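You operate a simulated robot arm through the tools that you are given. There is no shell and no other tool. Be economical: measure what you need, move in short steps, check, and stop when the job is done.

Carry out the task below with a simulated two-armed robot. There is one attempt and no reset: what you move stays moved.

Task
Pick up the medium cup with one hand, pass it to the other hand and put it on the top of the side table. Set down upright: medium cup.

It is judged by the outcome, as a careful person would: the job done as asked, and still so three seconds after it is handed in. It fails if anything else is knocked over, pushed out of place, dropped, spilled or broken.

Robot
Two 7-joint arms with two-finger parallel grippers on one trunk, on a base that drives. Base frame: it is fixed to the floor where the robot stands at the start and does not move with it; the origin is under the middle of the robot, x ahead of it, y to its left, z up; the surface under the hand at the start is at about z = 800. Readings come in mm, degrees, newtons and seconds.
The left shoulder is at the start at [60, 189, 1153], the right one opposite. With the tool pointing down near the work surface each hand reaches from about 100 to 640 mm from the robot's upright axis, wherever it stands, measured 20 degrees to its own side. Places, roughly: top of the side table [1000, -5100, 800]. Payload 3.43 kg a hand.
Tool frame (each hand has its own): the origin (TCP) lies between the finger pads and is the grasp point; the fingertips stand 30 mm ahead of it; z points along the fingers, y is the line along which they close. Largest opening 94 mm; finger width 28, thickness 10; the body of the gripper, 50 by 96 mm, starts 55 mm behind the TCP.
Orientation is told as [roll, pitch, yaw] about the base's x, y, z axes, in that order, counted from this pose: with the fingers straight down and closing along the base's y, the tool's x points along the base's -x, its y along +y and its z along -z.

Tools
- The arms move only by the tool arm_command. It takes "left_steps", "right_steps" or both (then of equal length, played together; a hand with none holds still); each is a list of rows, each a list of 7 numbers: the shift along the tool's x, y, z in mm, then the turn, a rotation vector about the tool's x, y, z in degrees, then the opening, from 0 (shut) to 1 (fully open). In form: [[tx, ty, tz, wx, wy, wz, hand], ...]. A call has 1 to 12 rows; each row shifts and turns the commanded pose from where the row before left it, along the tool's axes as they then stand. Each row takes 0.2 s and may step no farther than 50 mm and 8.6 degrees from the row before; otherwise, or with a gripper value out of range, the whole call is refused. Where a pose cannot be reached the arm comes as near as it can. A force on the tool above 40 N (or 10 N above the force at the start of the call, whichever is more), or a blocked arm, ends the call early, and 0.2 s more pass. Each finger travels about 153 mm/s and halts on what it meets, pressing with about 25 N; the grip force reading is that of the motor and also rises with nothing between the fingers. The clock runs only during rows and for 0.2 s after the last one: add rows that do not move to give the fingers time. The reply holds the time, the measured pose of the TCP, the force on the tool along the base axes, the opening and the grip force, in the units named above and with some noise, with the torque about the TCP (base axes, N m) and any sound that the robot's microphone picked up.
- Cameras (640 x 400 px; columns grow to the right, rows downward): "scene" is now at [12.9, -10, 1699.3]; the picture's right is [-0.15, -0.99, 0.00], its down [-0.78, 0.12, -0.61] and it looks along [0.60, -0.09, -0.79] (base axes); focal length 261 px, centre (320, 200). "left" rides on the left gripper at [76, -14, -102] in its tool frame; the picture's right is [0.18, 0.98, 0.00], its down [-0.75, 0.14, -0.64] and it looks along [-0.63, 0.12, 0.77] (tool axes); focal length 243 px, centre (320, 200). "right" rides on the right gripper at [76, 14, -102] in its tool frame; the picture's right is [-0.18, 0.98, 0.00], its down [-0.75, -0.14, -0.64] and it looks along [-0.63, -0.12, 0.77] (tool axes); focal length 243 px, centre (320, 200). There is no depth. A picture from a camera that has moved, and an enlarged one, comes with that camera's place and axes in the base frame and with its lens.
- capture(camera): a new picture of that camera. The clock stands still meanwhile.
- lift_body(by): slides the trunk up (or, below 0, down) by that many mm; the arms and the scene camera ride with it, the base frame stays. It gives what a move gives, with no picture.
- drive_base(legs): drives the robot by 1 to 6 legs, each [ahead, left, turn to the left] in mm, mm and degrees, along the robot's own axes; the way and the turn of a leg run together, so that a leg with both is an arc; at most 1500 mm and 180 degrees a leg. The arms and the cameras ride along, it lands a little off, and it stops where it bumps. It gives what a move gives.
- aim_head(pan, tilt): turns the head with the scene camera to pan (to the left, within 86 degrees either way) and tilt (down, from -29 to 69), counted from straight ahead of the robot. It gives what a move gives.
- close_up(camera, box): a new picture of the part [left, top, right, bottom] of that camera's present view, enlarged. The clock stands still meanwhile.
- hand_in(): hands the job in; it is judged then, once.

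Work in short steps. Places have to be worked out from the pictures, the camera data and where the tool is seen: move nearer, look again, correct. Check each grasp and each placing, and mend what went wrong. You have 120 turns and 92 pictures in all, those below and enlarged ones among them. Open the grippers and draw the arms clear of the work before you hand the job in, unless the task says otherwise; then end with one line.

The tools are called after "Request:" as a command line: name --argument value ..., lists and objects as JSON in quotes. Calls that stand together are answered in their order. arm_command: Moves the arms, as the interface text tells. Its arguments: {"type":"object","properties":{"left_steps":{"type":"array","items":{"type":"array","items":{"type":"number"}}},"right_steps":{"type":"array","items":{"type":"array","items":{"type":"number"}}}},"required":[]} The other tools are called the same way: lift_body (by) slides the trunk up or down; drive_base (legs) drives the base; aim_head (pan, tilt) turns the head that bears the scene camera; capture (camera) takes a picture; close_up (camera, box) takes an enlarged picture of a part of a camera's view; hand_in () hands the job in.

At the start:

```text
time: 0.0
left_eef_pos: [503.0, 38.0, 1055.3]
left_ee_rot: [0.0, 0.0, 0.0]
left_force: [-0.9, 0.6, -0.2]
left_torque: [0.01, -0.02, 0.03]
left_width: 93.9
left_grip_force: 0.1
right_eef_pos: [299.3, -283.0, 1101.2]
right_ee_rot: [0.0, -0.1, 0.0]
right_force: [-0.5, -0.2, -0.1]
right_torque: [-0.02, 0.04, 0.04]
right_width: 94.0
right_grip_force: 0.0
trunk travel left (down, up): [-825.0, 165.0]
robot x, y, heading: [2.6, 2.0, 0.1]
head pan, tilt: [-8.8, 52.3]
```

scene: 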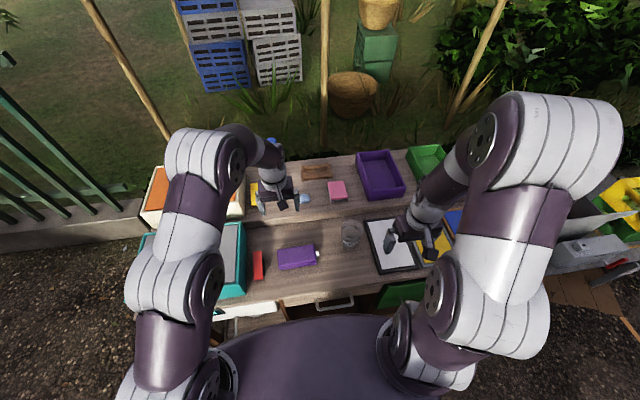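
right: 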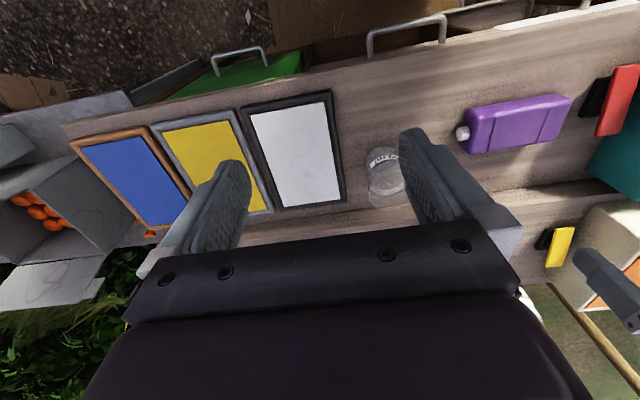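
left: 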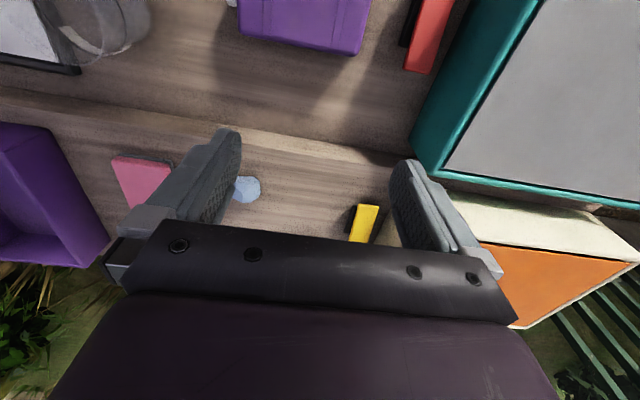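

The pictures show a potting bench with a clear cup near scene pixel (350,235) and maybe other cups. I enlarge the bench area to tell which is the medium cup.

Request:
close_up --camera "scene" --box '[230, 130, 470, 290]'

Request:
close_up --camera "right" --box '[320, 60, 640, 260]'

```text
2.50 times, centred on (350, 210) of scene
camera zoom: at [12.9, -10.0, 1699.3], right [-0.15, -0.99, 0.0], down [-0.78, 0.12, -0.61], along [0.6, -0.09, -0.79], focal length 653 px, centre (245, 175)
```

zoom: 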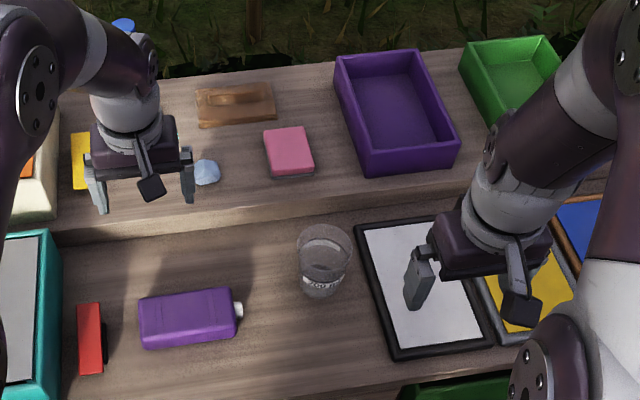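

```text
2.00 times, centred on (480, 160) of right
camera zoom: at [224.5, -269.5, 1204.1], right [0.18, 0.98, 0.0], down [0.75, -0.14, 0.64], along [0.63, -0.12, -0.77], focal length 485 px, centre (0, 280)
```

zoom: 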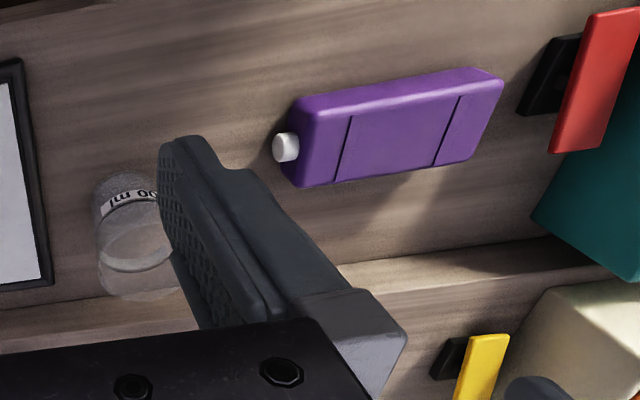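

The clear cup (label "?00 ml") sits at roughly [467,-198,800], in the right hand's reach. I look around with the head to find any other cups and the side table.

Request:
aim_head --pan -70 --tilt 25

Request:
capture --camera "scene"

Request:
aim_head --pan 0 --tilt 60

Request:
capture --camera "scene"

```text
time: 1.3
left_eef_pos: [502.6, 37.3, 1056.0]
left_ee_rot: [0.0, 0.0, 0.0]
left_force: [0.1, -0.8, -0.2]
left_torque: [-0.04, 0.0, 0.03]
left_width: 93.9
left_grip_force: 0.1
right_eef_pos: [299.8, -284.7, 1101.0]
right_ee_rot: [0.0, 0.0, 0.0]
right_force: [0.5, -0.9, 0.0]
right_torque: [-0.05, 0.01, -0.02]
right_width: 93.9
right_grip_force: 0.2
trunk travel left (down, up): [-825.0, 165.0]
robot x, y, heading: [-1.4, 0.7, -0.1]
head pan, tilt: [-70.0, 25.0]
```

```text
86 pictures are left
camera scene: at [-29.5, -85.1, 1739.8], right [-0.94, -0.34, 0.0], down [-0.15, 0.4, -0.91], along [0.31, -0.85, -0.42], focal length 261 px, centre (320, 200)
```

scene: 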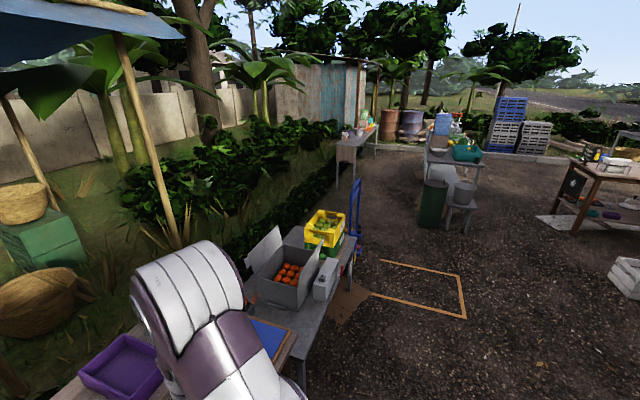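

```text
time: 2.7
left_eef_pos: [503.2, 37.2, 1055.1]
left_ee_rot: [-0.1, 0.0, 0.0]
left_force: [0.5, 0.1, -0.2]
left_torque: [0.0, -0.04, 0.0]
left_width: 93.9
left_grip_force: 0.1
right_eef_pos: [299.6, -283.0, 1101.4]
right_ee_rot: [-0.1, -0.1, 0.0]
right_force: [0.6, 0.6, -0.1]
right_torque: [0.01, -0.03, 0.02]
right_width: 94.2
right_grip_force: 0.0
trunk travel left (down, up): [-825.0, 165.0]
robot x, y, heading: [3.1, 2.4, 0.2]
head pan, tilt: [0.0, 60.0]
```

```text
85 pictures are left
camera scene: at [5.5, 1.4, 1689.8], right [0.0, -1.0, 0.0], down [-0.87, 0.0, -0.5], along [0.5, 0.0, -0.87], focal length 261 px, centre (320, 200)
```

scene: 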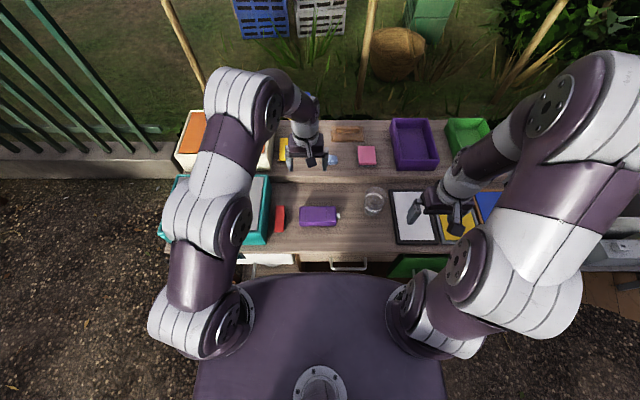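

The side table projects to about (359,132) in the panned view: the narrow grey table with things on it. The bench shows only one cup so far; I zoom on both.

Request:
close_up --camera "scene" --box '[340, 170, 420, 220]'

Request:
aim_head --pan -70 --tilt 10

Request:
close_up --camera "scene" --box '[310, 160, 470, 260]'

```text
8.00 times, centred on (380, 195) of scene
camera zoom: at [5.5, 1.4, 1689.8], right [0.0, -1.0, 0.0], down [-0.87, 0.0, -0.5], along [0.5, 0.0, -0.87], focal length 2090 px, centre (-160, 240)
```

zoom: 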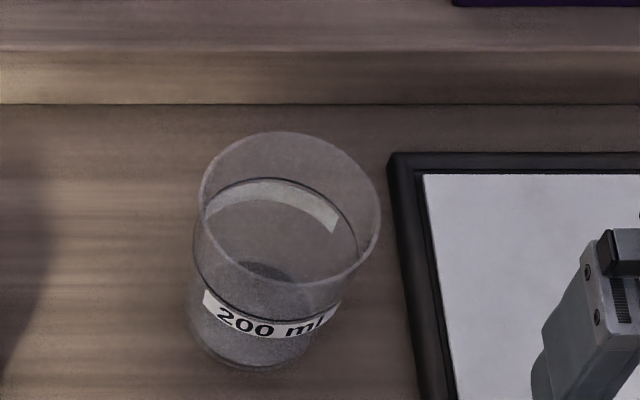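

```text
time: 4.1
left_eef_pos: [503.5, 37.4, 1055.1]
left_ee_rot: [0.1, 0.0, 0.0]
left_force: [-0.4, 0.2, 0.3]
left_torque: [0.01, 0.0, -0.02]
left_width: 94.1
left_grip_force: 0.0
right_eef_pos: [299.9, -284.4, 1101.1]
right_ee_rot: [0.0, 0.0, -0.1]
right_force: [-0.1, 0.3, 0.7]
right_torque: [-0.01, -0.02, 0.01]
right_width: 94.2
right_grip_force: 0.1
trunk travel left (down, up): [-825.0, 165.0]
robot x, y, heading: [-1.9, -3.4, -0.5]
head pan, tilt: [-70.0, 10.0]
```

```text
4.00 times, centred on (390, 210) of scene
camera zoom: at [-29.2, -85.9, 1764.1], right [-0.94, -0.34, 0.0], down [-0.06, 0.16, -0.98], along [0.34, -0.93, -0.17], focal length 1045 px, centre (40, 160)
```

zoom: 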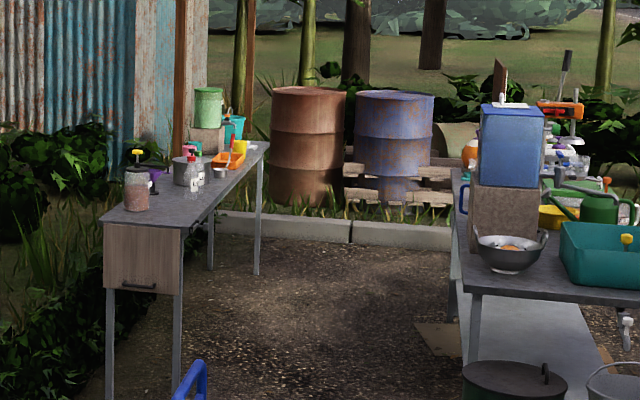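

The cup is about 79 mm wide, ~105 tall, partly filled, at about [469,-198]. My plan is for the right hand to grasp it low from the right side (fingers pointing +y, slightly down), and for the left to take it from above. I first move the right hand out and turn it by yaw -90.

Request:
arm_command --right_steps '[[-45, -20, 0, 0, 0, 0, 1], [-45, -20, 0, 0, 0, 0, 1], [-45, -20, 0, 0, 0, 8.2, 1], [0, 0, 0, 0, 0, 8.2, 1], [0, 0, 0, 0, 0, 8.2, 1], [0, 0, 0, 0, 0, 8.2, 1], [0, 0, 0, 0, 0, 8.2, 1], [0, 0, 0, 0, 0, 8.2, 1], [0, 0, 0, 0, 0, 8.2, 1], [0, 0, 0, 0, 0, 8.2, 1], [0, 0, 0, 0, 0, 8.2, 1], [0, 0, 0, 0, 0, 8.2, 1]]'

Request:
aim_head --pan -15 --tilt 55

```text
time: 6.7
left_eef_pos: [502.8, 38.3, 1055.3]
left_ee_rot: [0.0, 0.0, 0.0]
left_force: [-0.8, -0.2, 0.6]
left_torque: [0.01, 0.03, 0.01]
left_width: 94.0
left_grip_force: 0.1
right_eef_pos: [434.3, -344.5, 1100.4]
right_ee_rot: [0.1, 0.0, -82.2]
right_force: [-0.2, 0.3, 0.4]
right_torque: [0.0, -0.01, 0.01]
right_width: 94.0
right_grip_force: 0.0
trunk travel left (down, up): [-825.0, 165.0]
robot x, y, heading: [-1.5, -0.3, 0.0]
head pan, tilt: [-70.0, 10.0]
```

```text
time: 8.0
left_eef_pos: [503.9, 37.3, 1054.7]
left_ee_rot: [0.0, 0.0, 0.0]
left_force: [0.1, -0.2, -0.5]
left_torque: [0.03, -0.01, -0.01]
left_width: 94.1
left_grip_force: 0.0
right_eef_pos: [434.5, -344.1, 1101.9]
right_ee_rot: [0.0, 0.0, -81.9]
right_force: [-0.1, 0.0, -0.2]
right_torque: [0.0, -0.03, 0.0]
right_width: 94.1
right_grip_force: 0.0
trunk travel left (down, up): [-825.0, 165.0]
robot x, y, heading: [-4.0, 1.1, 0.1]
head pan, tilt: [-15.0, 55.0]
```

Yaw is at -82 and went smoothly. I finish the yaw and tilt the fingers toward +y by 75 degrees.

Request:
arm_command --right_steps '[[0, 0, 0, 0, 0, 8, 1], [0, 0, 0, 0, 7.5, 0, 1], [0, 0, 0, 0, 7.5, 0, 1], [0, 0, 0, 0, 7.5, 0, 1], [0, 0, 0, 0, 7.5, 0, 1], [0, 0, 0, 0, 7.5, 0, 1], [0, 0, 0, 0, 7.5, 0, 1], [0, 0, 0, 0, 7.5, 0, 1], [0, 0, 0, 0, 7.5, 0, 1], [0, 0, 0, 0, 7.5, 0, 1], [0, 0, 0, 0, 7.5, 0, 1]]'

Request:
capture --camera "scene"

Request:
capture --camera "right"

```text
time: 10.4
left_eef_pos: [502.8, 37.0, 1055.2]
left_ee_rot: [0.1, 0.1, 0.0]
left_force: [-1.5, -0.1, 0.6]
left_torque: [0.01, -0.02, 0.01]
left_width: 94.0
left_grip_force: 0.0
right_eef_pos: [227.0, -176.8, 967.0]
right_ee_rot: [0.5, 70.3, -89.8]
right_force: [-0.7, -0.2, 0.2]
right_torque: [0.0, -0.02, -0.01]
right_width: 93.8
right_grip_force: 0.1
right hand out of reach, approached as far as the arm can: row 5, 6, 7, 8, 9, 10, 11
trunk travel left (down, up): [-825.0, 165.0]
robot x, y, heading: [1.0, -0.3, 0.1]
head pan, tilt: [-15.0, 55.0]
```

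```text
82 pictures are left
camera scene: at [7.3, -18.6, 1695.9], right [-0.26, -0.97, 0.0], down [-0.79, 0.21, -0.57], along [0.55, -0.15, -0.82], focal length 261 px, centre (320, 200)
```

scene: 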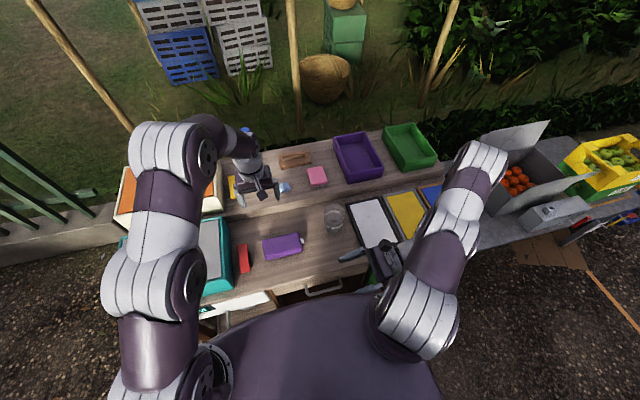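

```text
81 pictures are left
camera right: at [242.6, -247.0, 1072.2], right [0.98, -0.07, -0.17], down [-0.14, -0.86, -0.49], along [-0.11, 0.51, -0.85], focal length 243 px, centre (320, 200)
```

right: 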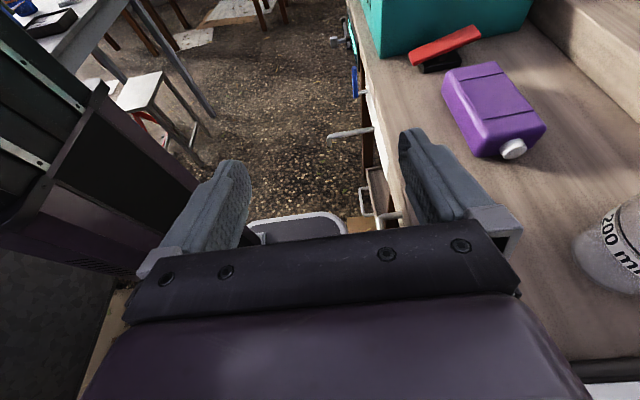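

The pose was not reachable there and the hand drifted to [227,-177,967]. I test which pose the commands count from with a small lift and forward step.

Request:
arm_command --right_steps '[[30, 0, 0, 0, 0, 0, 1]]'

```text
time: 10.8
left_eef_pos: [504.0, 39.8, 1055.6]
left_ee_rot: [-0.1, 0.1, 0.0]
left_force: [-0.4, -0.1, -0.8]
left_torque: [-0.03, -0.01, -0.03]
left_width: 94.2
left_grip_force: 0.0
right_eef_pos: [227.0, -162.8, 994.2]
right_ee_rot: [0.2, 70.6, -89.9]
right_force: [0.6, 0.8, -0.7]
right_torque: [0.0, 0.02, 0.0]
right_width: 93.9
right_grip_force: 0.2
trunk travel left (down, up): [-825.0, 165.0]
robot x, y, heading: [-1.0, 0.8, 0.1]
head pan, tilt: [-15.0, 55.0]
```

Commands count from the measured pose, so the limit is the right arm's reach. I drive the robot 230 mm to its right so the cup is more central; both hands are well above the bench items.

Request:
drive_base --legs '[[0, -230, 0]]'

Request:
arm_command --right_steps '[[0, 45, 0, 0, 0, 0, 1], [0, 45, 0, 0, 0, 0, 1], [0, 45, 0, 0, 0, 0, 1]]'

Request:
capture --camera "scene"

```text
time: 12.5
left_eef_pos: [503.8, -190.3, 1054.9]
left_ee_rot: [-0.1, 0.0, 0.1]
left_force: [0.7, 0.4, 0.0]
left_torque: [0.0, -0.01, 0.01]
left_width: 94.1
left_grip_force: 0.0
right_eef_pos: [226.8, -392.5, 993.6]
right_ee_rot: [0.2, 70.5, -89.8]
right_force: [0.0, -0.5, 0.3]
right_torque: [0.0, -0.03, 0.0]
right_width: 94.3
right_grip_force: 0.1
trunk travel left (down, up): [-825.0, 165.0]
robot x, y, heading: [1.3, -227.2, 0.2]
head pan, tilt: [-15.0, 55.0]
```

```text
time: 13.3
left_eef_pos: [503.1, -189.9, 1055.0]
left_ee_rot: [0.0, 0.0, 0.0]
left_force: [0.1, 0.0, 0.2]
left_torque: [0.0, 0.0, 0.02]
left_width: 93.9
left_grip_force: 0.1
right_eef_pos: [230.4, -379.5, 982.2]
right_ee_rot: [0.1, 70.6, -89.9]
right_force: [0.7, -0.9, 0.9]
right_torque: [-0.04, -0.01, 0.01]
right_width: 94.2
right_grip_force: 0.1
right hand out of reach, approached as far as the arm can: row 1, 2, 3
trunk travel left (down, up): [-825.0, 165.0]
robot x, y, heading: [-0.2, -229.0, -0.1]
head pan, tilt: [-15.0, 55.0]
```

```text
80 pictures are left
camera scene: at [9.0, -245.1, 1695.8], right [-0.26, -0.97, 0.0], down [-0.79, 0.21, -0.57], along [0.55, -0.15, -0.82], focal length 261 px, centre (320, 200)
```

scene: 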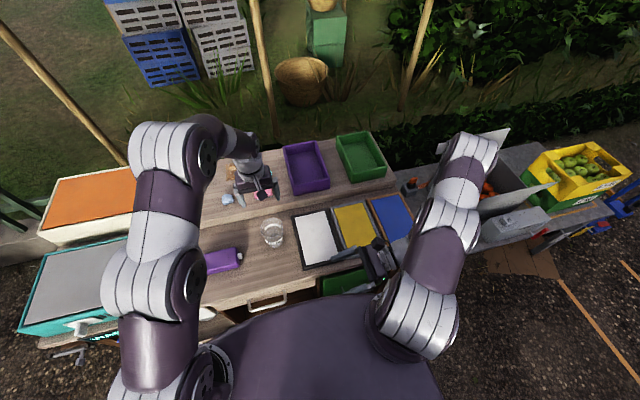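

The side-pointing pose runs into the right arm's limits. New plan: point the right hand forward and down (pitch about -55, its natural direction), gripping the cup low, while the left takes the rim from straight above. I undo the tilt first.

Request:
arm_command --right_steps '[[40, 0, 0, 0, -7.8, 0, 1], [20, 0, 0, 0, -7.8, 0, 1], [0, 0, 0, 0, -7.8, 0, 1], [0, 0, 0, 0, -7.8, 0, 1], [0, 0, 0, 0, -7.8, 0, 1], [0, 0, 0, 0, -7.8, 0, 1], [0, 0, 0, 0, -7.8, 0, 1], [0, 0, 0, 0, -7.8, 0, 1], [0, 0, 0, 0, -7.8, 0, 1]]'

Request:
arm_command --right_steps '[[0, 0, 0, 0, 0, -8.2, 1], [0, 0, 0, 0, 0, -8.2, 1], [0, 0, 0, 0, 0, -8.2, 1], [0, 0, 0, 0, 0, -8.2, 1], [0, 0, 0, 0, 0, -8.2, 1], [0, 0, 0, 0, 0, -8.2, 1], [0, 0, 0, 0, 0, -8.2, 1], [0, 0, 0, 0, 0, -8.2, 1], [0, 0, 0, 0, 0, -8.2, 1], [0, 0, 0, 0, 0, -8.2, 1], [0, 0, 0, 0, 0, -8, 1]]'

Request:
drive_base --legs '[[0, 110, 0]]'

```text
time: 15.3
left_eef_pos: [503.5, -189.3, 1055.2]
left_ee_rot: [0.0, 0.0, 0.0]
left_force: [0.2, -0.3, 0.2]
left_torque: [-0.02, 0.01, -0.01]
left_width: 94.0
left_grip_force: 0.1
right_eef_pos: [229.1, -357.9, 1036.8]
right_ee_rot: [0.1, 0.2, -90.2]
right_force: [-0.2, -0.2, 0.2]
right_torque: [-0.02, 0.01, 0.03]
right_width: 93.7
right_grip_force: 0.0
trunk travel left (down, up): [-825.0, 165.0]
robot x, y, heading: [1.3, -229.2, 0.0]
head pan, tilt: [-15.0, 55.0]
```

```text
time: 16.9
left_eef_pos: [503.9, -188.8, 1054.8]
left_ee_rot: [-0.1, 0.1, 0.1]
left_force: [-0.4, -0.6, 0.1]
left_torque: [-0.02, 0.0, -0.02]
left_width: 94.0
left_grip_force: 0.0
right_eef_pos: [236.0, -355.6, 1038.7]
right_ee_rot: [1.2, -0.4, -35.6]
right_force: [5.8, -0.8, 6.2]
right_torque: [0.49, 1.12, -0.28]
right_width: 94.1
right_grip_force: 0.1
trunk travel left (down, up): [-825.0, 165.0]
robot x, y, heading: [-3.7, -230.1, -0.1]
head pan, tilt: [-15.0, 55.0]
stopped in row 7 (right hand): the force on the tool passed its limit at 55 N (the readings are from after the stop); the commanded pose is now the measured one
```

```text
time: 18.1
left_eef_pos: [502.4, -77.7, 1054.7]
left_ee_rot: [0.0, 0.0, 0.0]
left_force: [-0.3, -0.4, 0.3]
left_torque: [-0.01, 0.03, -0.01]
left_width: 94.0
left_grip_force: 0.1
right_eef_pos: [235.3, -242.7, 1040.4]
right_ee_rot: [1.1, -0.4, -35.6]
right_force: [14.8, 4.4, 7.7]
right_torque: [0.14, 2.29, -1.27]
right_width: 93.9
right_grip_force: 0.1
trunk travel left (down, up): [-825.0, 165.0]
robot x, y, heading: [2.0, -114.2, 0.1]
head pan, tilt: [-15.0, 55.0]
```

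The right hand's camera touched the robot's own trunk while turning. I move it forward away from the body, then finish the yaw.

Request:
arm_command --right_steps '[[-32, 23, 0, 0, 0, 0, 1], [-32, 23, 0, 0, 0, 0, 1], [-32, 23, 0, 0, 0, 0, 1]]'

Request:
arm_command --right_steps '[[0, 0, 0, 0, 0, -7.1, 1], [0, 0, 0, 0, 0, -7.1, 1], [0, 0, 0, 0, 0, -7.1, 1], [0, 0, 0, 0, 0, -7.1, 1], [0, 0, 0, 0, 0, -7.1, 1]]'

Request:
capture --camera "scene"

```text
time: 18.9
left_eef_pos: [503.4, -76.7, 1055.1]
left_ee_rot: [0.0, 0.0, 0.1]
left_force: [0.1, 0.8, 0.1]
left_torque: [-0.01, 0.0, 0.02]
left_width: 94.3
left_grip_force: 0.0
right_eef_pos: [353.7, -243.5, 1041.5]
right_ee_rot: [1.0, -0.3, -35.5]
right_force: [0.2, 0.3, -0.8]
right_torque: [0.0, 0.0, 0.02]
right_width: 93.8
right_grip_force: 0.2
trunk travel left (down, up): [-825.0, 165.0]
robot x, y, heading: [-2.5, -116.4, 0.0]
head pan, tilt: [-15.0, 55.0]
```

```text
time: 20.1
left_eef_pos: [502.1, -76.4, 1056.3]
left_ee_rot: [0.1, 0.0, 0.2]
left_force: [-0.7, -0.3, -0.8]
left_torque: [-0.05, -0.03, -0.03]
left_width: 93.9
left_grip_force: 0.1
right_eef_pos: [353.7, -243.9, 1041.3]
right_ee_rot: [0.6, -0.8, 0.0]
right_force: [-0.3, 0.4, -0.3]
right_torque: [0.01, 0.01, 0.0]
right_width: 93.9
right_grip_force: 0.0
trunk travel left (down, up): [-825.0, 165.0]
robot x, y, heading: [-1.0, -114.5, -0.0]
head pan, tilt: [-15.0, 55.0]
```

```text
79 pictures are left
camera scene: at [8.5, -133.0, 1695.8], right [-0.26, -0.97, 0.0], down [-0.79, 0.21, -0.57], along [0.55, -0.15, -0.82], focal length 261 px, centre (320, 200)
```

scene: 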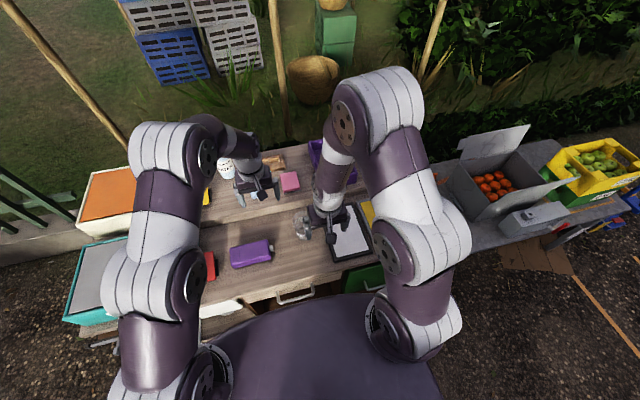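

The right hand is upright again. A whitish container shows at (228,168) behind the left wrist; I zoom to check whether it is another cup.

Request:
close_up --camera "scene" --box '[180, 130, 340, 270]'

```text
2.86 times, centred on (260, 200) of scene
camera zoom: at [8.5, -133.0, 1695.8], right [-0.26, -0.97, 0.0], down [-0.79, 0.21, -0.57], along [0.55, -0.15, -0.82], focal length 747 px, centre (491, 200)
```

zoom: 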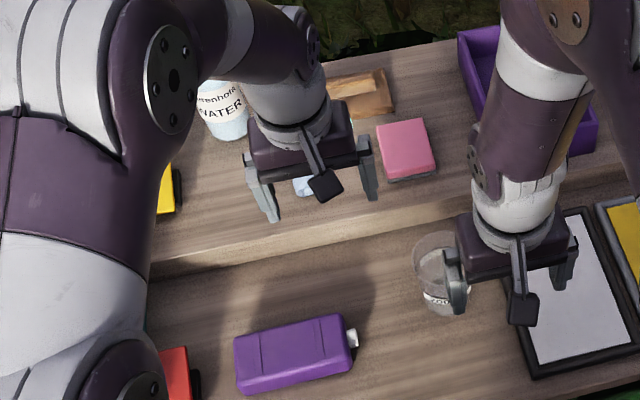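

That is a water jug, so the 200 ml cup is the one. I move the left hand aside, and bring the right toward [430,-200,1010] while pitching it forward by 55 degrees.

Request:
arm_command --left_steps '[[0, 40, -10, 0, 0, 0, 1], [0, 40, -10, 0, 0, 0, 1], [0, 40, -10, 0, 0, 0, 1], [0, 30, 0, 0, 0, 0, 1], [0, 0, 0, 0, 0, 0, 1], [0, 0, 0, 0, 0, 0, 1], [0, 0, 0, 0, 0, 0, 1], [0, 0, 0, 0, 0, 0, 1], [0, 0, 0, 0, 0, 0, 1], [0, 0, 0, 0, 0, 0, 1], [0, 0, 0, 0, 0, 0, 1]]' --right_steps '[[-26, 15, 0, 0, 0, 0, 1], [-26, 15, 0, 0, 0, 0, 1], [-26, 15, 0, 0, 0, 0, 1], [0, 0, 0, 0, -7, 0, 1], [0, 0, 0, 0, -7, 0, 1], [0, 0, 0, 0, -7, 0, 1], [0, 0, 0, 0, -7, 0, 1], [0, 0, 0, 0, -7, 0, 1], [0, 0, 0, 0, -7, 0, 1], [0, 0, 0, 0, -7, 0, 1], [0, 0, 0, 0, -6, 0, 1]]'

Request:
capture --camera "scene"

Request:
capture --camera "right"

```text
time: 22.5
left_eef_pos: [502.7, 72.7, 1085.2]
left_ee_rot: [0.0, 0.0, 0.1]
left_force: [-0.4, -0.3, -0.2]
left_torque: [-0.02, -0.01, -0.01]
left_width: 94.0
left_grip_force: 0.0
right_eef_pos: [431.0, -202.1, 1042.8]
right_ee_rot: [-0.7, -52.2, -0.1]
right_force: [0.4, 0.4, -0.3]
right_torque: [0.0, 0.0, 0.01]
right_width: 94.1
right_grip_force: 0.1
right hand out of reach, approached as far as the arm can: row 8
trunk travel left (down, up): [-825.0, 165.0]
robot x, y, heading: [-1.7, -117.4, -0.0]
head pan, tilt: [-15.0, 55.0]
```

```text
77 pictures are left
camera scene: at [9.1, -132.7, 1695.8], right [-0.26, -0.97, 0.0], down [-0.79, 0.21, -0.57], along [0.55, -0.15, -0.82], focal length 261 px, centre (320, 200)
```

scene: 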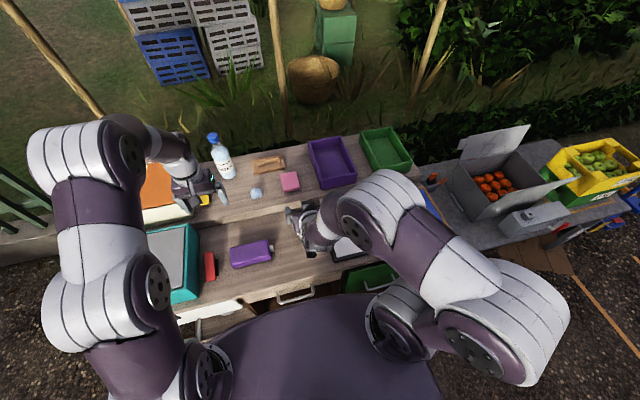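

```text
76 pictures are left
camera right: at [305.0, -187.0, 1045.3], right [0.12, 0.98, 0.14], down [-0.05, -0.13, 0.99], along [0.99, -0.13, 0.03], focal length 243 px, centre (320, 200)
```

right: 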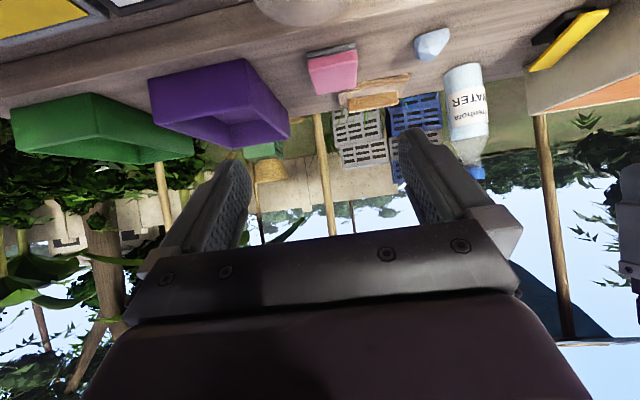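

Pitch -52 is reached at [431,-202,1043]. I back the base up 80 mm to keep clear of cup and trunk, then lower the hand to a pre-grasp point about 90 mm short of the cup along the finger axis.

Request:
drive_base --legs '[[-80, 0, 0]]'

Request:
arm_command --right_steps '[[24, 1, 29, 0, 0, 0, 1], [24, 1, 29, 0, 0, 0, 1], [24, 1, 29, 0, 0, 0, 1], [23, 1, 30, 0, 0, 0, 1]]'

Request:
aim_head --pan -12 --tilt 55

Request:
close_up --camera "scene" --box '[260, 140, 420, 240]'

Request:
capture --camera "right"

```text
time: 23.5
left_eef_pos: [424.8, 72.6, 1085.9]
left_ee_rot: [0.0, -0.1, 0.1]
left_force: [0.1, -0.5, 0.6]
left_torque: [-0.01, 0.01, 0.03]
left_width: 94.0
left_grip_force: 0.0
right_eef_pos: [353.1, -203.5, 1042.3]
right_ee_rot: [-0.7, -52.0, -0.2]
right_force: [0.2, 0.1, 0.1]
right_torque: [0.03, 0.01, 0.02]
right_width: 94.0
right_grip_force: 0.0
trunk travel left (down, up): [-825.0, 165.0]
robot x, y, heading: [-79.7, -115.6, 0.0]
head pan, tilt: [-15.0, 55.0]
```

```text
time: 24.5
left_eef_pos: [424.5, 72.1, 1084.6]
left_ee_rot: [-0.1, 0.1, 0.2]
left_force: [0.2, 0.6, -0.5]
left_torque: [-0.01, 0.0, -0.02]
left_width: 94.0
left_grip_force: 0.1
right_eef_pos: [389.4, -196.5, 892.1]
right_ee_rot: [-1.5, -51.8, 0.4]
right_force: [0.0, 0.2, -1.0]
right_torque: [0.02, 0.01, -0.05]
right_width: 94.1
right_grip_force: 0.0
trunk travel left (down, up): [-825.0, 165.0]
robot x, y, heading: [-78.4, -115.6, 0.1]
head pan, tilt: [-15.0, 55.0]
```

```text
time: 25.2
left_eef_pos: [423.8, 73.0, 1087.2]
left_ee_rot: [0.0, 0.0, 0.1]
left_force: [0.2, -0.3, 0.8]
left_torque: [0.01, 0.01, 0.01]
left_width: 94.0
left_grip_force: 0.0
right_eef_pos: [387.4, -197.4, 894.9]
right_ee_rot: [-1.5, -51.9, 0.4]
right_force: [-0.1, 0.2, 0.2]
right_torque: [0.01, 0.0, -0.03]
right_width: 94.3
right_grip_force: 0.0
trunk travel left (down, up): [-825.0, 165.0]
robot x, y, heading: [-76.7, -117.6, 0.2]
head pan, tilt: [-12.0, 55.0]
```

```text
4.00 times, centred on (340, 190) of scene
camera zoom: at [-68.7, -129.4, 1695.8], right [-0.21, -0.98, 0.0], down [-0.8, 0.17, -0.57], along [0.56, -0.12, -0.82], focal length 1045 px, centre (240, 240)
```

zoom: 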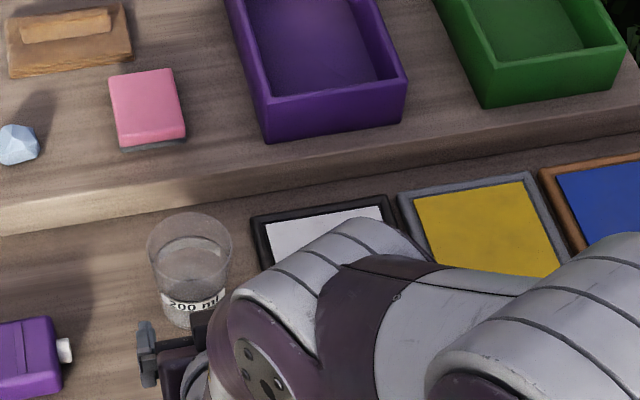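

```text
74 pictures are left
camera right: at [262.4, -181.2, 896.8], right [0.13, 0.98, 0.13], down [-0.04, -0.12, 0.99], along [0.99, -0.13, 0.03], focal length 243 px, centre (320, 200)
```

right: 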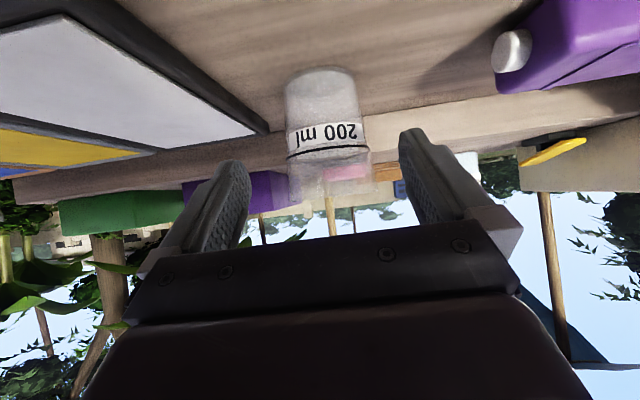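

Both views put the cup axis at y≈-196 and the rim at z≈905; its x needs a check. I zoom in the right camera on the cup base.

Request:
close_up --camera "right" --box '[256, 40, 416, 220]'

Request:
close_up --camera "scene" --box '[288, 182, 328, 232]'

```text
2.22 times, centred on (336, 130) of right
camera zoom: at [262.4, -181.2, 896.8], right [0.13, 0.98, 0.13], down [-0.04, -0.12, 0.99], along [0.99, -0.13, 0.03], focal length 539 px, centre (284, 356)
```

zoom: 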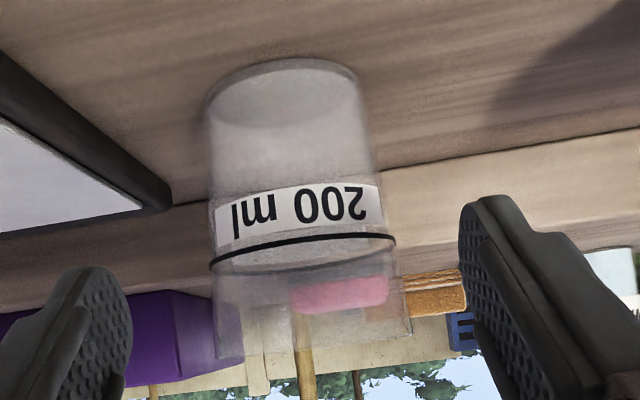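

```text
8.00 times, centred on (308, 207) of scene
camera zoom: at [-68.7, -129.4, 1695.8], right [-0.21, -0.98, 0.0], down [-0.8, 0.17, -0.57], along [0.56, -0.12, -0.82], focal length 2090 px, centre (416, 144)
```

zoom: 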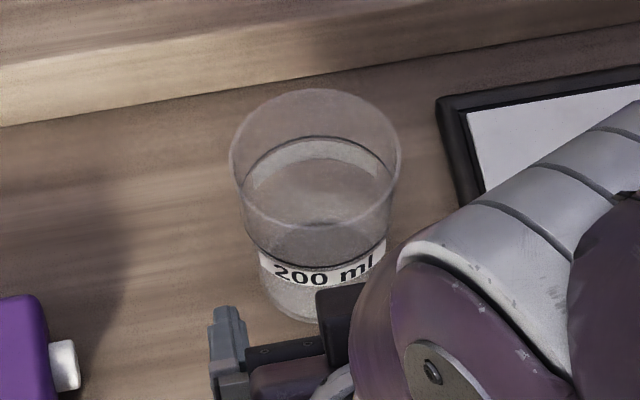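

Refined: the cup tapers (rim ⌀79, base ⌀~60, height ~97), axis at about [480,-197.5]. I pitch a few degrees more here and check it is reached.

Request:
arm_command --right_steps '[[0, 0, 0, 0, -6, 0, 1], [0, 0, 0, 0, 0, 0, 1]]'

```text
time: 25.8
left_eef_pos: [423.7, 72.2, 1085.2]
left_ee_rot: [-0.1, 0.0, 0.1]
left_force: [-0.3, 0.3, 0.0]
left_torque: [0.02, -0.01, 0.0]
left_width: 94.2
left_grip_force: 0.0
right_eef_pos: [398.6, -188.6, 896.3]
right_ee_rot: [-2.1, -58.1, 0.8]
right_force: [-0.4, -0.6, 1.3]
right_torque: [0.01, 0.03, 0.03]
right_width: 94.2
right_grip_force: 0.1
right hand out of reach, approached as far as the arm can: row 1
trunk travel left (down, up): [-825.0, 165.0]
robot x, y, heading: [-79.0, -115.5, -0.0]
head pan, tilt: [-12.0, 55.0]
```

Pitch -58 is reached with a small shift to [399,-189,896]. I correct sideways and go down onto the approach line, still short of the cup.

Request:
arm_command --right_steps '[[11, -9, 20, 0, 0, 0, 1], [0, 0, 0, 0, 0, 0, 1]]'

Request:
capture --camera "right"

```text
time: 26.4
left_eef_pos: [421.8, 72.0, 1085.6]
left_ee_rot: [0.0, 0.0, 0.1]
left_force: [0.6, -0.8, -0.7]
left_torque: [-0.01, 0.01, 0.03]
left_width: 93.9
left_grip_force: 0.0
right_eef_pos: [410.6, -198.4, 878.0]
right_ee_rot: [-1.7, -58.0, 0.5]
right_force: [0.5, -0.2, -0.2]
right_torque: [0.0, -0.01, 0.01]
right_width: 94.1
right_grip_force: 0.0
trunk travel left (down, up): [-825.0, 165.0]
robot x, y, heading: [-74.1, -117.8, 0.3]
head pan, tilt: [-12.0, 55.0]
```

```text
71 pictures are left
camera right: at [284.7, -182.2, 866.5], right [0.11, 0.98, 0.14], down [-0.15, -0.12, 0.98], along [0.98, -0.13, 0.13], focal length 243 px, centre (320, 200)
```

right: 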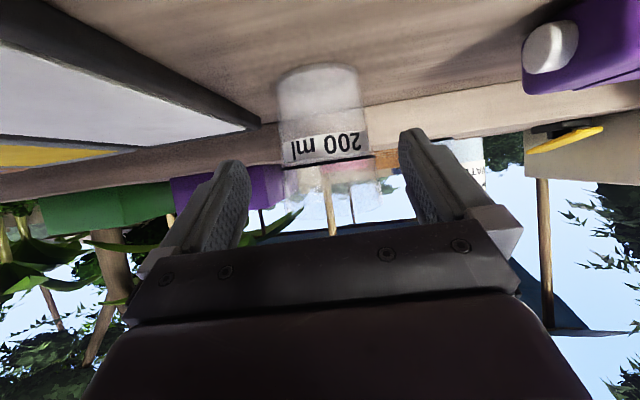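

The cup axis and TCP line up laterally within ~1 mm. I advance 40 mm along the fingers and look again.

Request:
arm_command --right_steps '[[0, 0.5, 20, 0, 0, 0, 1], [0, 0.5, 20, 0, 0, 0, 1], [0, 0, 0, 0, 0, 0, 1]]'

Request:
capture --camera "right"

Request:
close_up --camera "scene" --box '[270, 170, 350, 240]'

```text
time: 27.2
left_eef_pos: [422.9, 73.3, 1085.5]
left_ee_rot: [0.1, 0.1, 0.1]
left_force: [0.5, 0.3, -0.6]
left_torque: [-0.01, 0.0, -0.02]
left_width: 94.0
left_grip_force: 0.2
right_eef_pos: [443.3, -200.4, 854.9]
right_ee_rot: [-0.8, -58.1, 0.0]
right_force: [-0.4, -0.4, -0.3]
right_torque: [-0.01, 0.01, 0.02]
right_width: 94.0
right_grip_force: 0.0
trunk travel left (down, up): [-825.0, 165.0]
robot x, y, heading: [-76.9, -116.2, 0.1]
head pan, tilt: [-12.0, 55.0]
```

```text
70 pictures are left
camera right: at [317.4, -183.4, 844.6], right [0.11, 0.98, 0.15], down [-0.15, -0.13, 0.98], along [0.98, -0.13, 0.13], focal length 243 px, centre (320, 200)
```

right: 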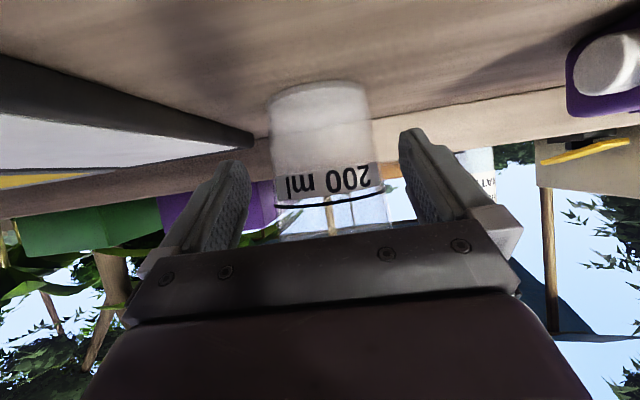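

```text
5.71 times, centred on (310, 205) of scene
camera zoom: at [-69.7, -129.3, 1695.8], right [-0.21, -0.98, 0.0], down [-0.8, 0.17, -0.57], along [0.56, -0.12, -0.82], focal length 1493 px, centre (377, 171)
```

zoom: 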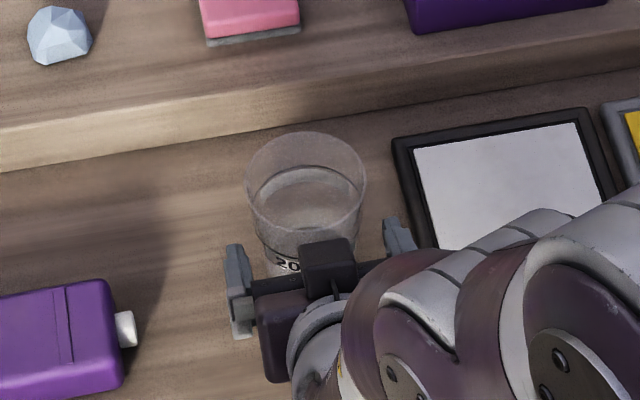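

Lateral alignment still looks fine, but a black box on top of the palm (scene zoom at (328,262)) may meet the cup before the pads reach it. I turn the left hand by yaw -90 so its camera views the grasp from the side.

Request:
arm_command --left_steps '[[0, 0, 0, 0, 0, 8.2, 1], [0, 0, 0, 0, 0, 8.2, 1], [0, 0, 0, 0, 0, 8.2, 1], [0, 0, 0, 0, 0, 8.2, 1], [0, 0, 0, 0, 0, 8.2, 1], [0, 0, 0, 0, 0, 8.2, 1], [0, 0, 0, 0, 0, 8.2, 1], [0, 0, 0, 0, 0, 8.2, 1], [0, 0, 0, 0, 0, 8.2, 1], [0, 0, 0, 0, 0, 8.2, 1], [0, 0, 30, 0, 0, 8, 1], [0, 0, 30, 0, 0, 0, 1]]'

Request:
capture --camera "left"

```text
time: 29.8
left_eef_pos: [426.2, 71.3, 1025.9]
left_ee_rot: [0.1, 0.0, -90.0]
left_force: [0.1, -0.1, 0.2]
left_torque: [-0.01, -0.01, -0.01]
left_width: 93.9
left_grip_force: 0.0
right_eef_pos: [443.6, -199.4, 854.7]
right_ee_rot: [-0.8, -58.1, 0.0]
right_force: [-0.6, -0.5, -0.5]
right_torque: [-0.01, 0.01, 0.0]
right_width: 94.0
right_grip_force: 0.0
trunk travel left (down, up): [-825.0, 165.0]
robot x, y, heading: [-78.5, -116.5, 0.1]
head pan, tilt: [-12.0, 55.0]
```

```text
68 pictures are left
camera left: at [410.7, 148.4, 1127.9], right [0.98, 0.18, 0.0], down [0.14, -0.75, 0.64], along [0.12, -0.63, -0.77], focal length 243 px, centre (320, 200)
```

left: 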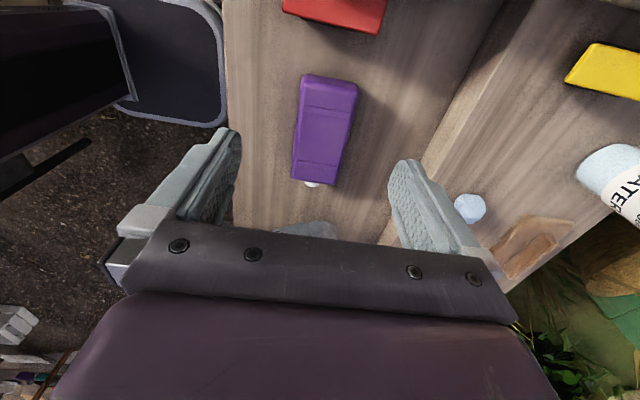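

The cup is hidden behind the left gripper itself; tilting the left fingers toward -y by ~40° gives a flatter side view over the palm's edge.

Request:
arm_command --left_steps '[[0, 0, 0, 0, -8, 0, 1], [0, 0, 0, 0, -8, 0, 1], [0, 0, 0, 0, -8, 0, 1], [0, 0, 0, 0, -8, 0, 1], [0, 0, 0, 0, -8, 0, 1], [0, 0, 0, 0, 0, 0, 1]]'

Request:
capture --camera "left"

```text
time: 31.2
left_eef_pos: [421.2, 70.7, 1024.4]
left_ee_rot: [0.1, -38.0, -89.9]
left_force: [-0.4, -0.2, 0.4]
left_torque: [-0.04, 0.02, -0.01]
left_width: 93.8
left_grip_force: 0.1
right_eef_pos: [442.8, -199.4, 855.7]
right_ee_rot: [-0.7, -58.1, -0.1]
right_force: [-0.2, 0.6, -0.4]
right_torque: [0.0, 0.0, -0.01]
right_width: 94.0
right_grip_force: 0.2
trunk travel left (down, up): [-825.0, 165.0]
robot x, y, heading: [-76.0, -116.9, 0.1]
head pan, tilt: [-12.0, 55.0]
```

```text
67 pictures are left
camera left: at [406.6, 193.7, 1058.4], right [0.98, 0.15, -0.11], down [0.14, -0.2, 0.97], along [0.12, -0.97, -0.22], focal length 243 px, centre (320, 200)
```

left: 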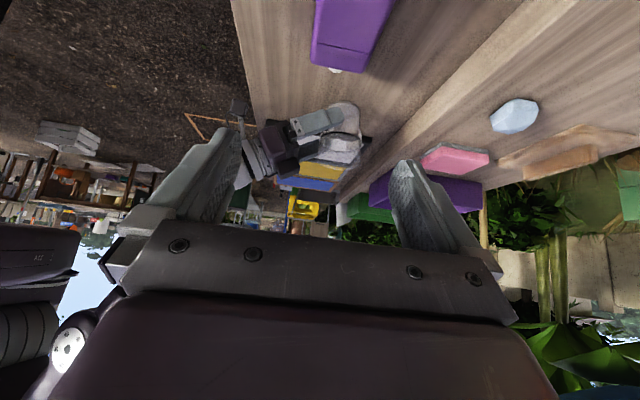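

The cup and right gripper now show around (320,135) upside down; I enlarge that.

Request:
close_up --camera "left" --box '[230, 85, 390, 185]'

```text
4.00 times, centred on (310, 135) of left
camera zoom: at [406.6, 193.7, 1058.4], right [0.98, 0.15, -0.11], down [0.14, -0.2, 0.97], along [0.12, -0.97, -0.22], focal length 970 px, centre (360, 460)
```

zoom: 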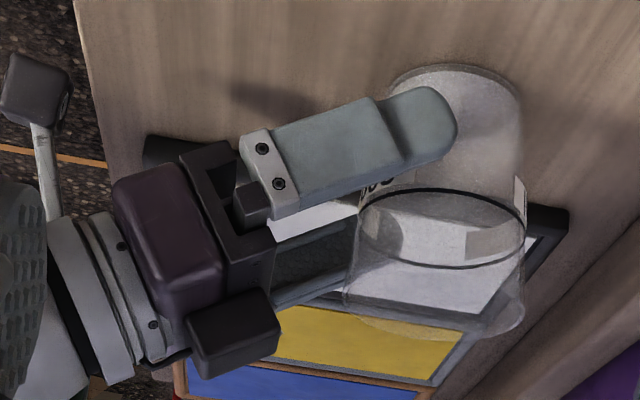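

Clear side view: the box on the palm top will stay just short of the rim if I advance 26 mm more, and the pads will then straddle the cup's axis low down. I advance that much, gripper still open.

Request:
arm_command --right_steps '[[0, 1, 13, 0, 0, 0, 1], [0, 1, 13, 0, 0, 0, 1], [0, 0, 0, 0, 0, 0, 1]]'

Request:
close_up --camera "left" --box '[230, 85, 390, 185]'

Request:
capture --camera "right"

```text
time: 32.0
left_eef_pos: [422.2, 71.1, 1024.4]
left_ee_rot: [0.0, -38.0, -89.9]
left_force: [-0.8, -0.8, 0.5]
left_torque: [0.01, 0.03, 0.02]
left_width: 93.7
left_grip_force: 0.0
right_eef_pos: [464.7, -197.1, 842.6]
right_ee_rot: [-0.8, -58.1, 0.0]
right_force: [0.3, -0.2, -0.1]
right_torque: [-0.01, 0.03, 0.0]
right_width: 93.8
right_grip_force: 0.1
trunk travel left (down, up): [-825.0, 165.0]
robot x, y, heading: [-84.6, -119.9, -0.1]
head pan, tilt: [-12.0, 55.0]
```

```text
4.00 times, centred on (310, 135) of left
camera zoom: at [407.0, 194.3, 1058.3], right [0.98, 0.15, -0.11], down [0.14, -0.2, 0.97], along [0.12, -0.97, -0.22], focal length 970 px, centre (360, 460)
```

zoom: 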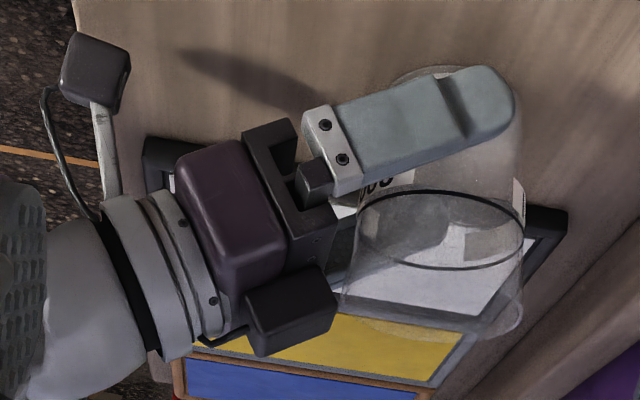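

```text
64 pictures are left
camera right: at [339.3, -181.1, 831.2], right [0.11, 0.98, 0.15], down [-0.15, -0.13, 0.98], along [0.98, -0.13, 0.13], focal length 243 px, centre (320, 200)
```

right: 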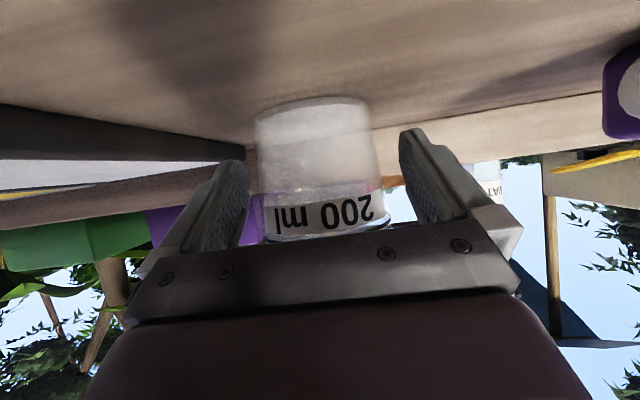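

The pads straddle the cup low with the box a few millimetres short of the wall. I close the right hand gradually.

Request:
arm_command --right_steps '[[0, 0, 0, 0, 0, 0, 0.85], [0, 0, 0, 0, 0, 0, 0.78], [0, 0, 0, 0, 0, 0, 0.72], [0, 0, 0, 0, 0, 0, 0.66], [0, 0, 0, 0, 0, 0, 0.6], [0, 0, 0, 0, 0, 0, 0.5], [0, 0, 0, 0, 0, 0, 0.4], [0, 0, 0, 0, 0, 0, 0.4]]'

Request:
close_up --camera "left" --box '[230, 85, 390, 185]'

Request:
capture --camera "right"

```text
time: 33.8
left_eef_pos: [421.7, 71.9, 1024.1]
left_ee_rot: [0.0, -38.0, -89.9]
left_force: [0.6, -0.2, 0.2]
left_torque: [-0.03, -0.01, -0.01]
left_width: 93.9
left_grip_force: 0.0
right_eef_pos: [463.6, -197.2, 840.6]
right_ee_rot: [-0.9, -58.1, 0.0]
right_force: [-0.3, -0.5, 1.2]
right_torque: [0.03, 0.0, 0.0]
right_width: 72.1
right_grip_force: 25.1
trunk travel left (down, up): [-825.0, 165.0]
robot x, y, heading: [-79.7, -117.9, 0.1]
head pan, tilt: [-12.0, 55.0]
```

```text
4.00 times, centred on (310, 135) of left
camera zoom: at [407.2, 194.2, 1058.3], right [0.98, 0.15, -0.11], down [0.14, -0.2, 0.97], along [0.12, -0.97, -0.22], focal length 970 px, centre (360, 460)
```

zoom: 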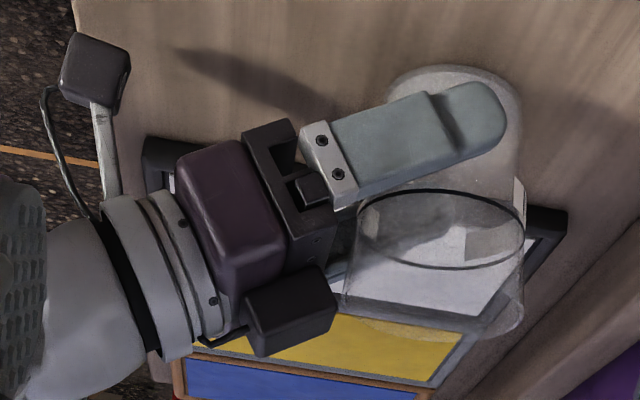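

```text
62 pictures are left
camera right: at [339.4, -181.1, 831.2], right [0.11, 0.98, 0.15], down [-0.15, -0.13, 0.98], along [0.98, -0.13, 0.13], focal length 243 px, centre (320, 200)
```

right: 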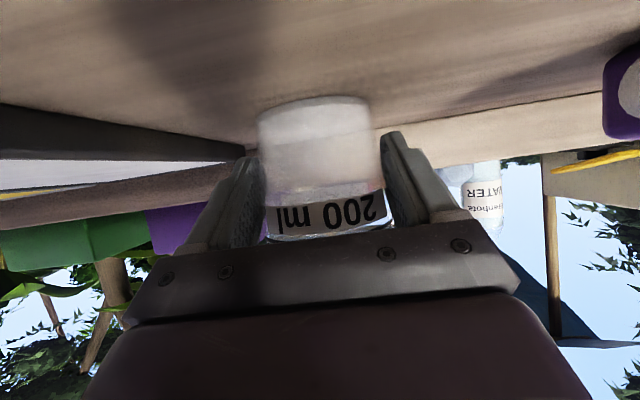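

Gripped: width 72 mm at 25 N, cup unmoved. I lift straight up 30 mm in small steps and check.

Request:
arm_command --right_steps '[[-4.2, 0, -2.6, 0, 0, 0, 0.4], [-8.5, 0, -5.3, 0, 0, 0, 0.4], [-8.5, 0, -5.3, 0, 0, 0, 0.4], [-4.2, 0, -2.6, 0, 0, 0, 0.4], [0, 0, 0, 0, 0, 0, 0.4]]'

Request:
close_up --camera "left" --box '[230, 85, 390, 185]'

```text
time: 35.0
left_eef_pos: [422.4, 71.1, 1024.3]
left_ee_rot: [0.0, -38.1, -89.9]
left_force: [-0.2, 0.6, -0.7]
left_torque: [0.02, 0.02, -0.01]
left_width: 94.0
left_grip_force: 0.0
right_eef_pos: [465.5, -197.7, 872.4]
right_ee_rot: [-0.7, -58.1, 0.0]
right_force: [-0.6, -0.4, -0.4]
right_torque: [0.01, 0.0, -0.03]
right_width: 73.0
right_grip_force: 24.5
trunk travel left (down, up): [-825.0, 165.0]
robot x, y, heading: [-76.4, -114.8, 0.2]
head pan, tilt: [-12.0, 55.0]
```

```text
4.00 times, centred on (310, 135) of left
camera zoom: at [407.2, 194.2, 1058.2], right [0.98, 0.15, -0.11], down [0.14, -0.2, 0.97], along [0.12, -0.97, -0.22], focal length 970 px, centre (360, 460)
```

zoom: 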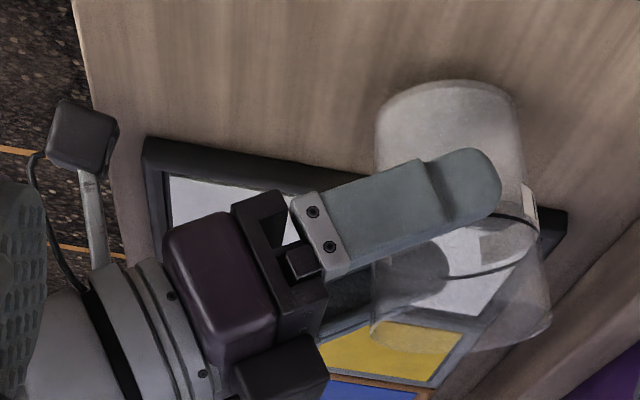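

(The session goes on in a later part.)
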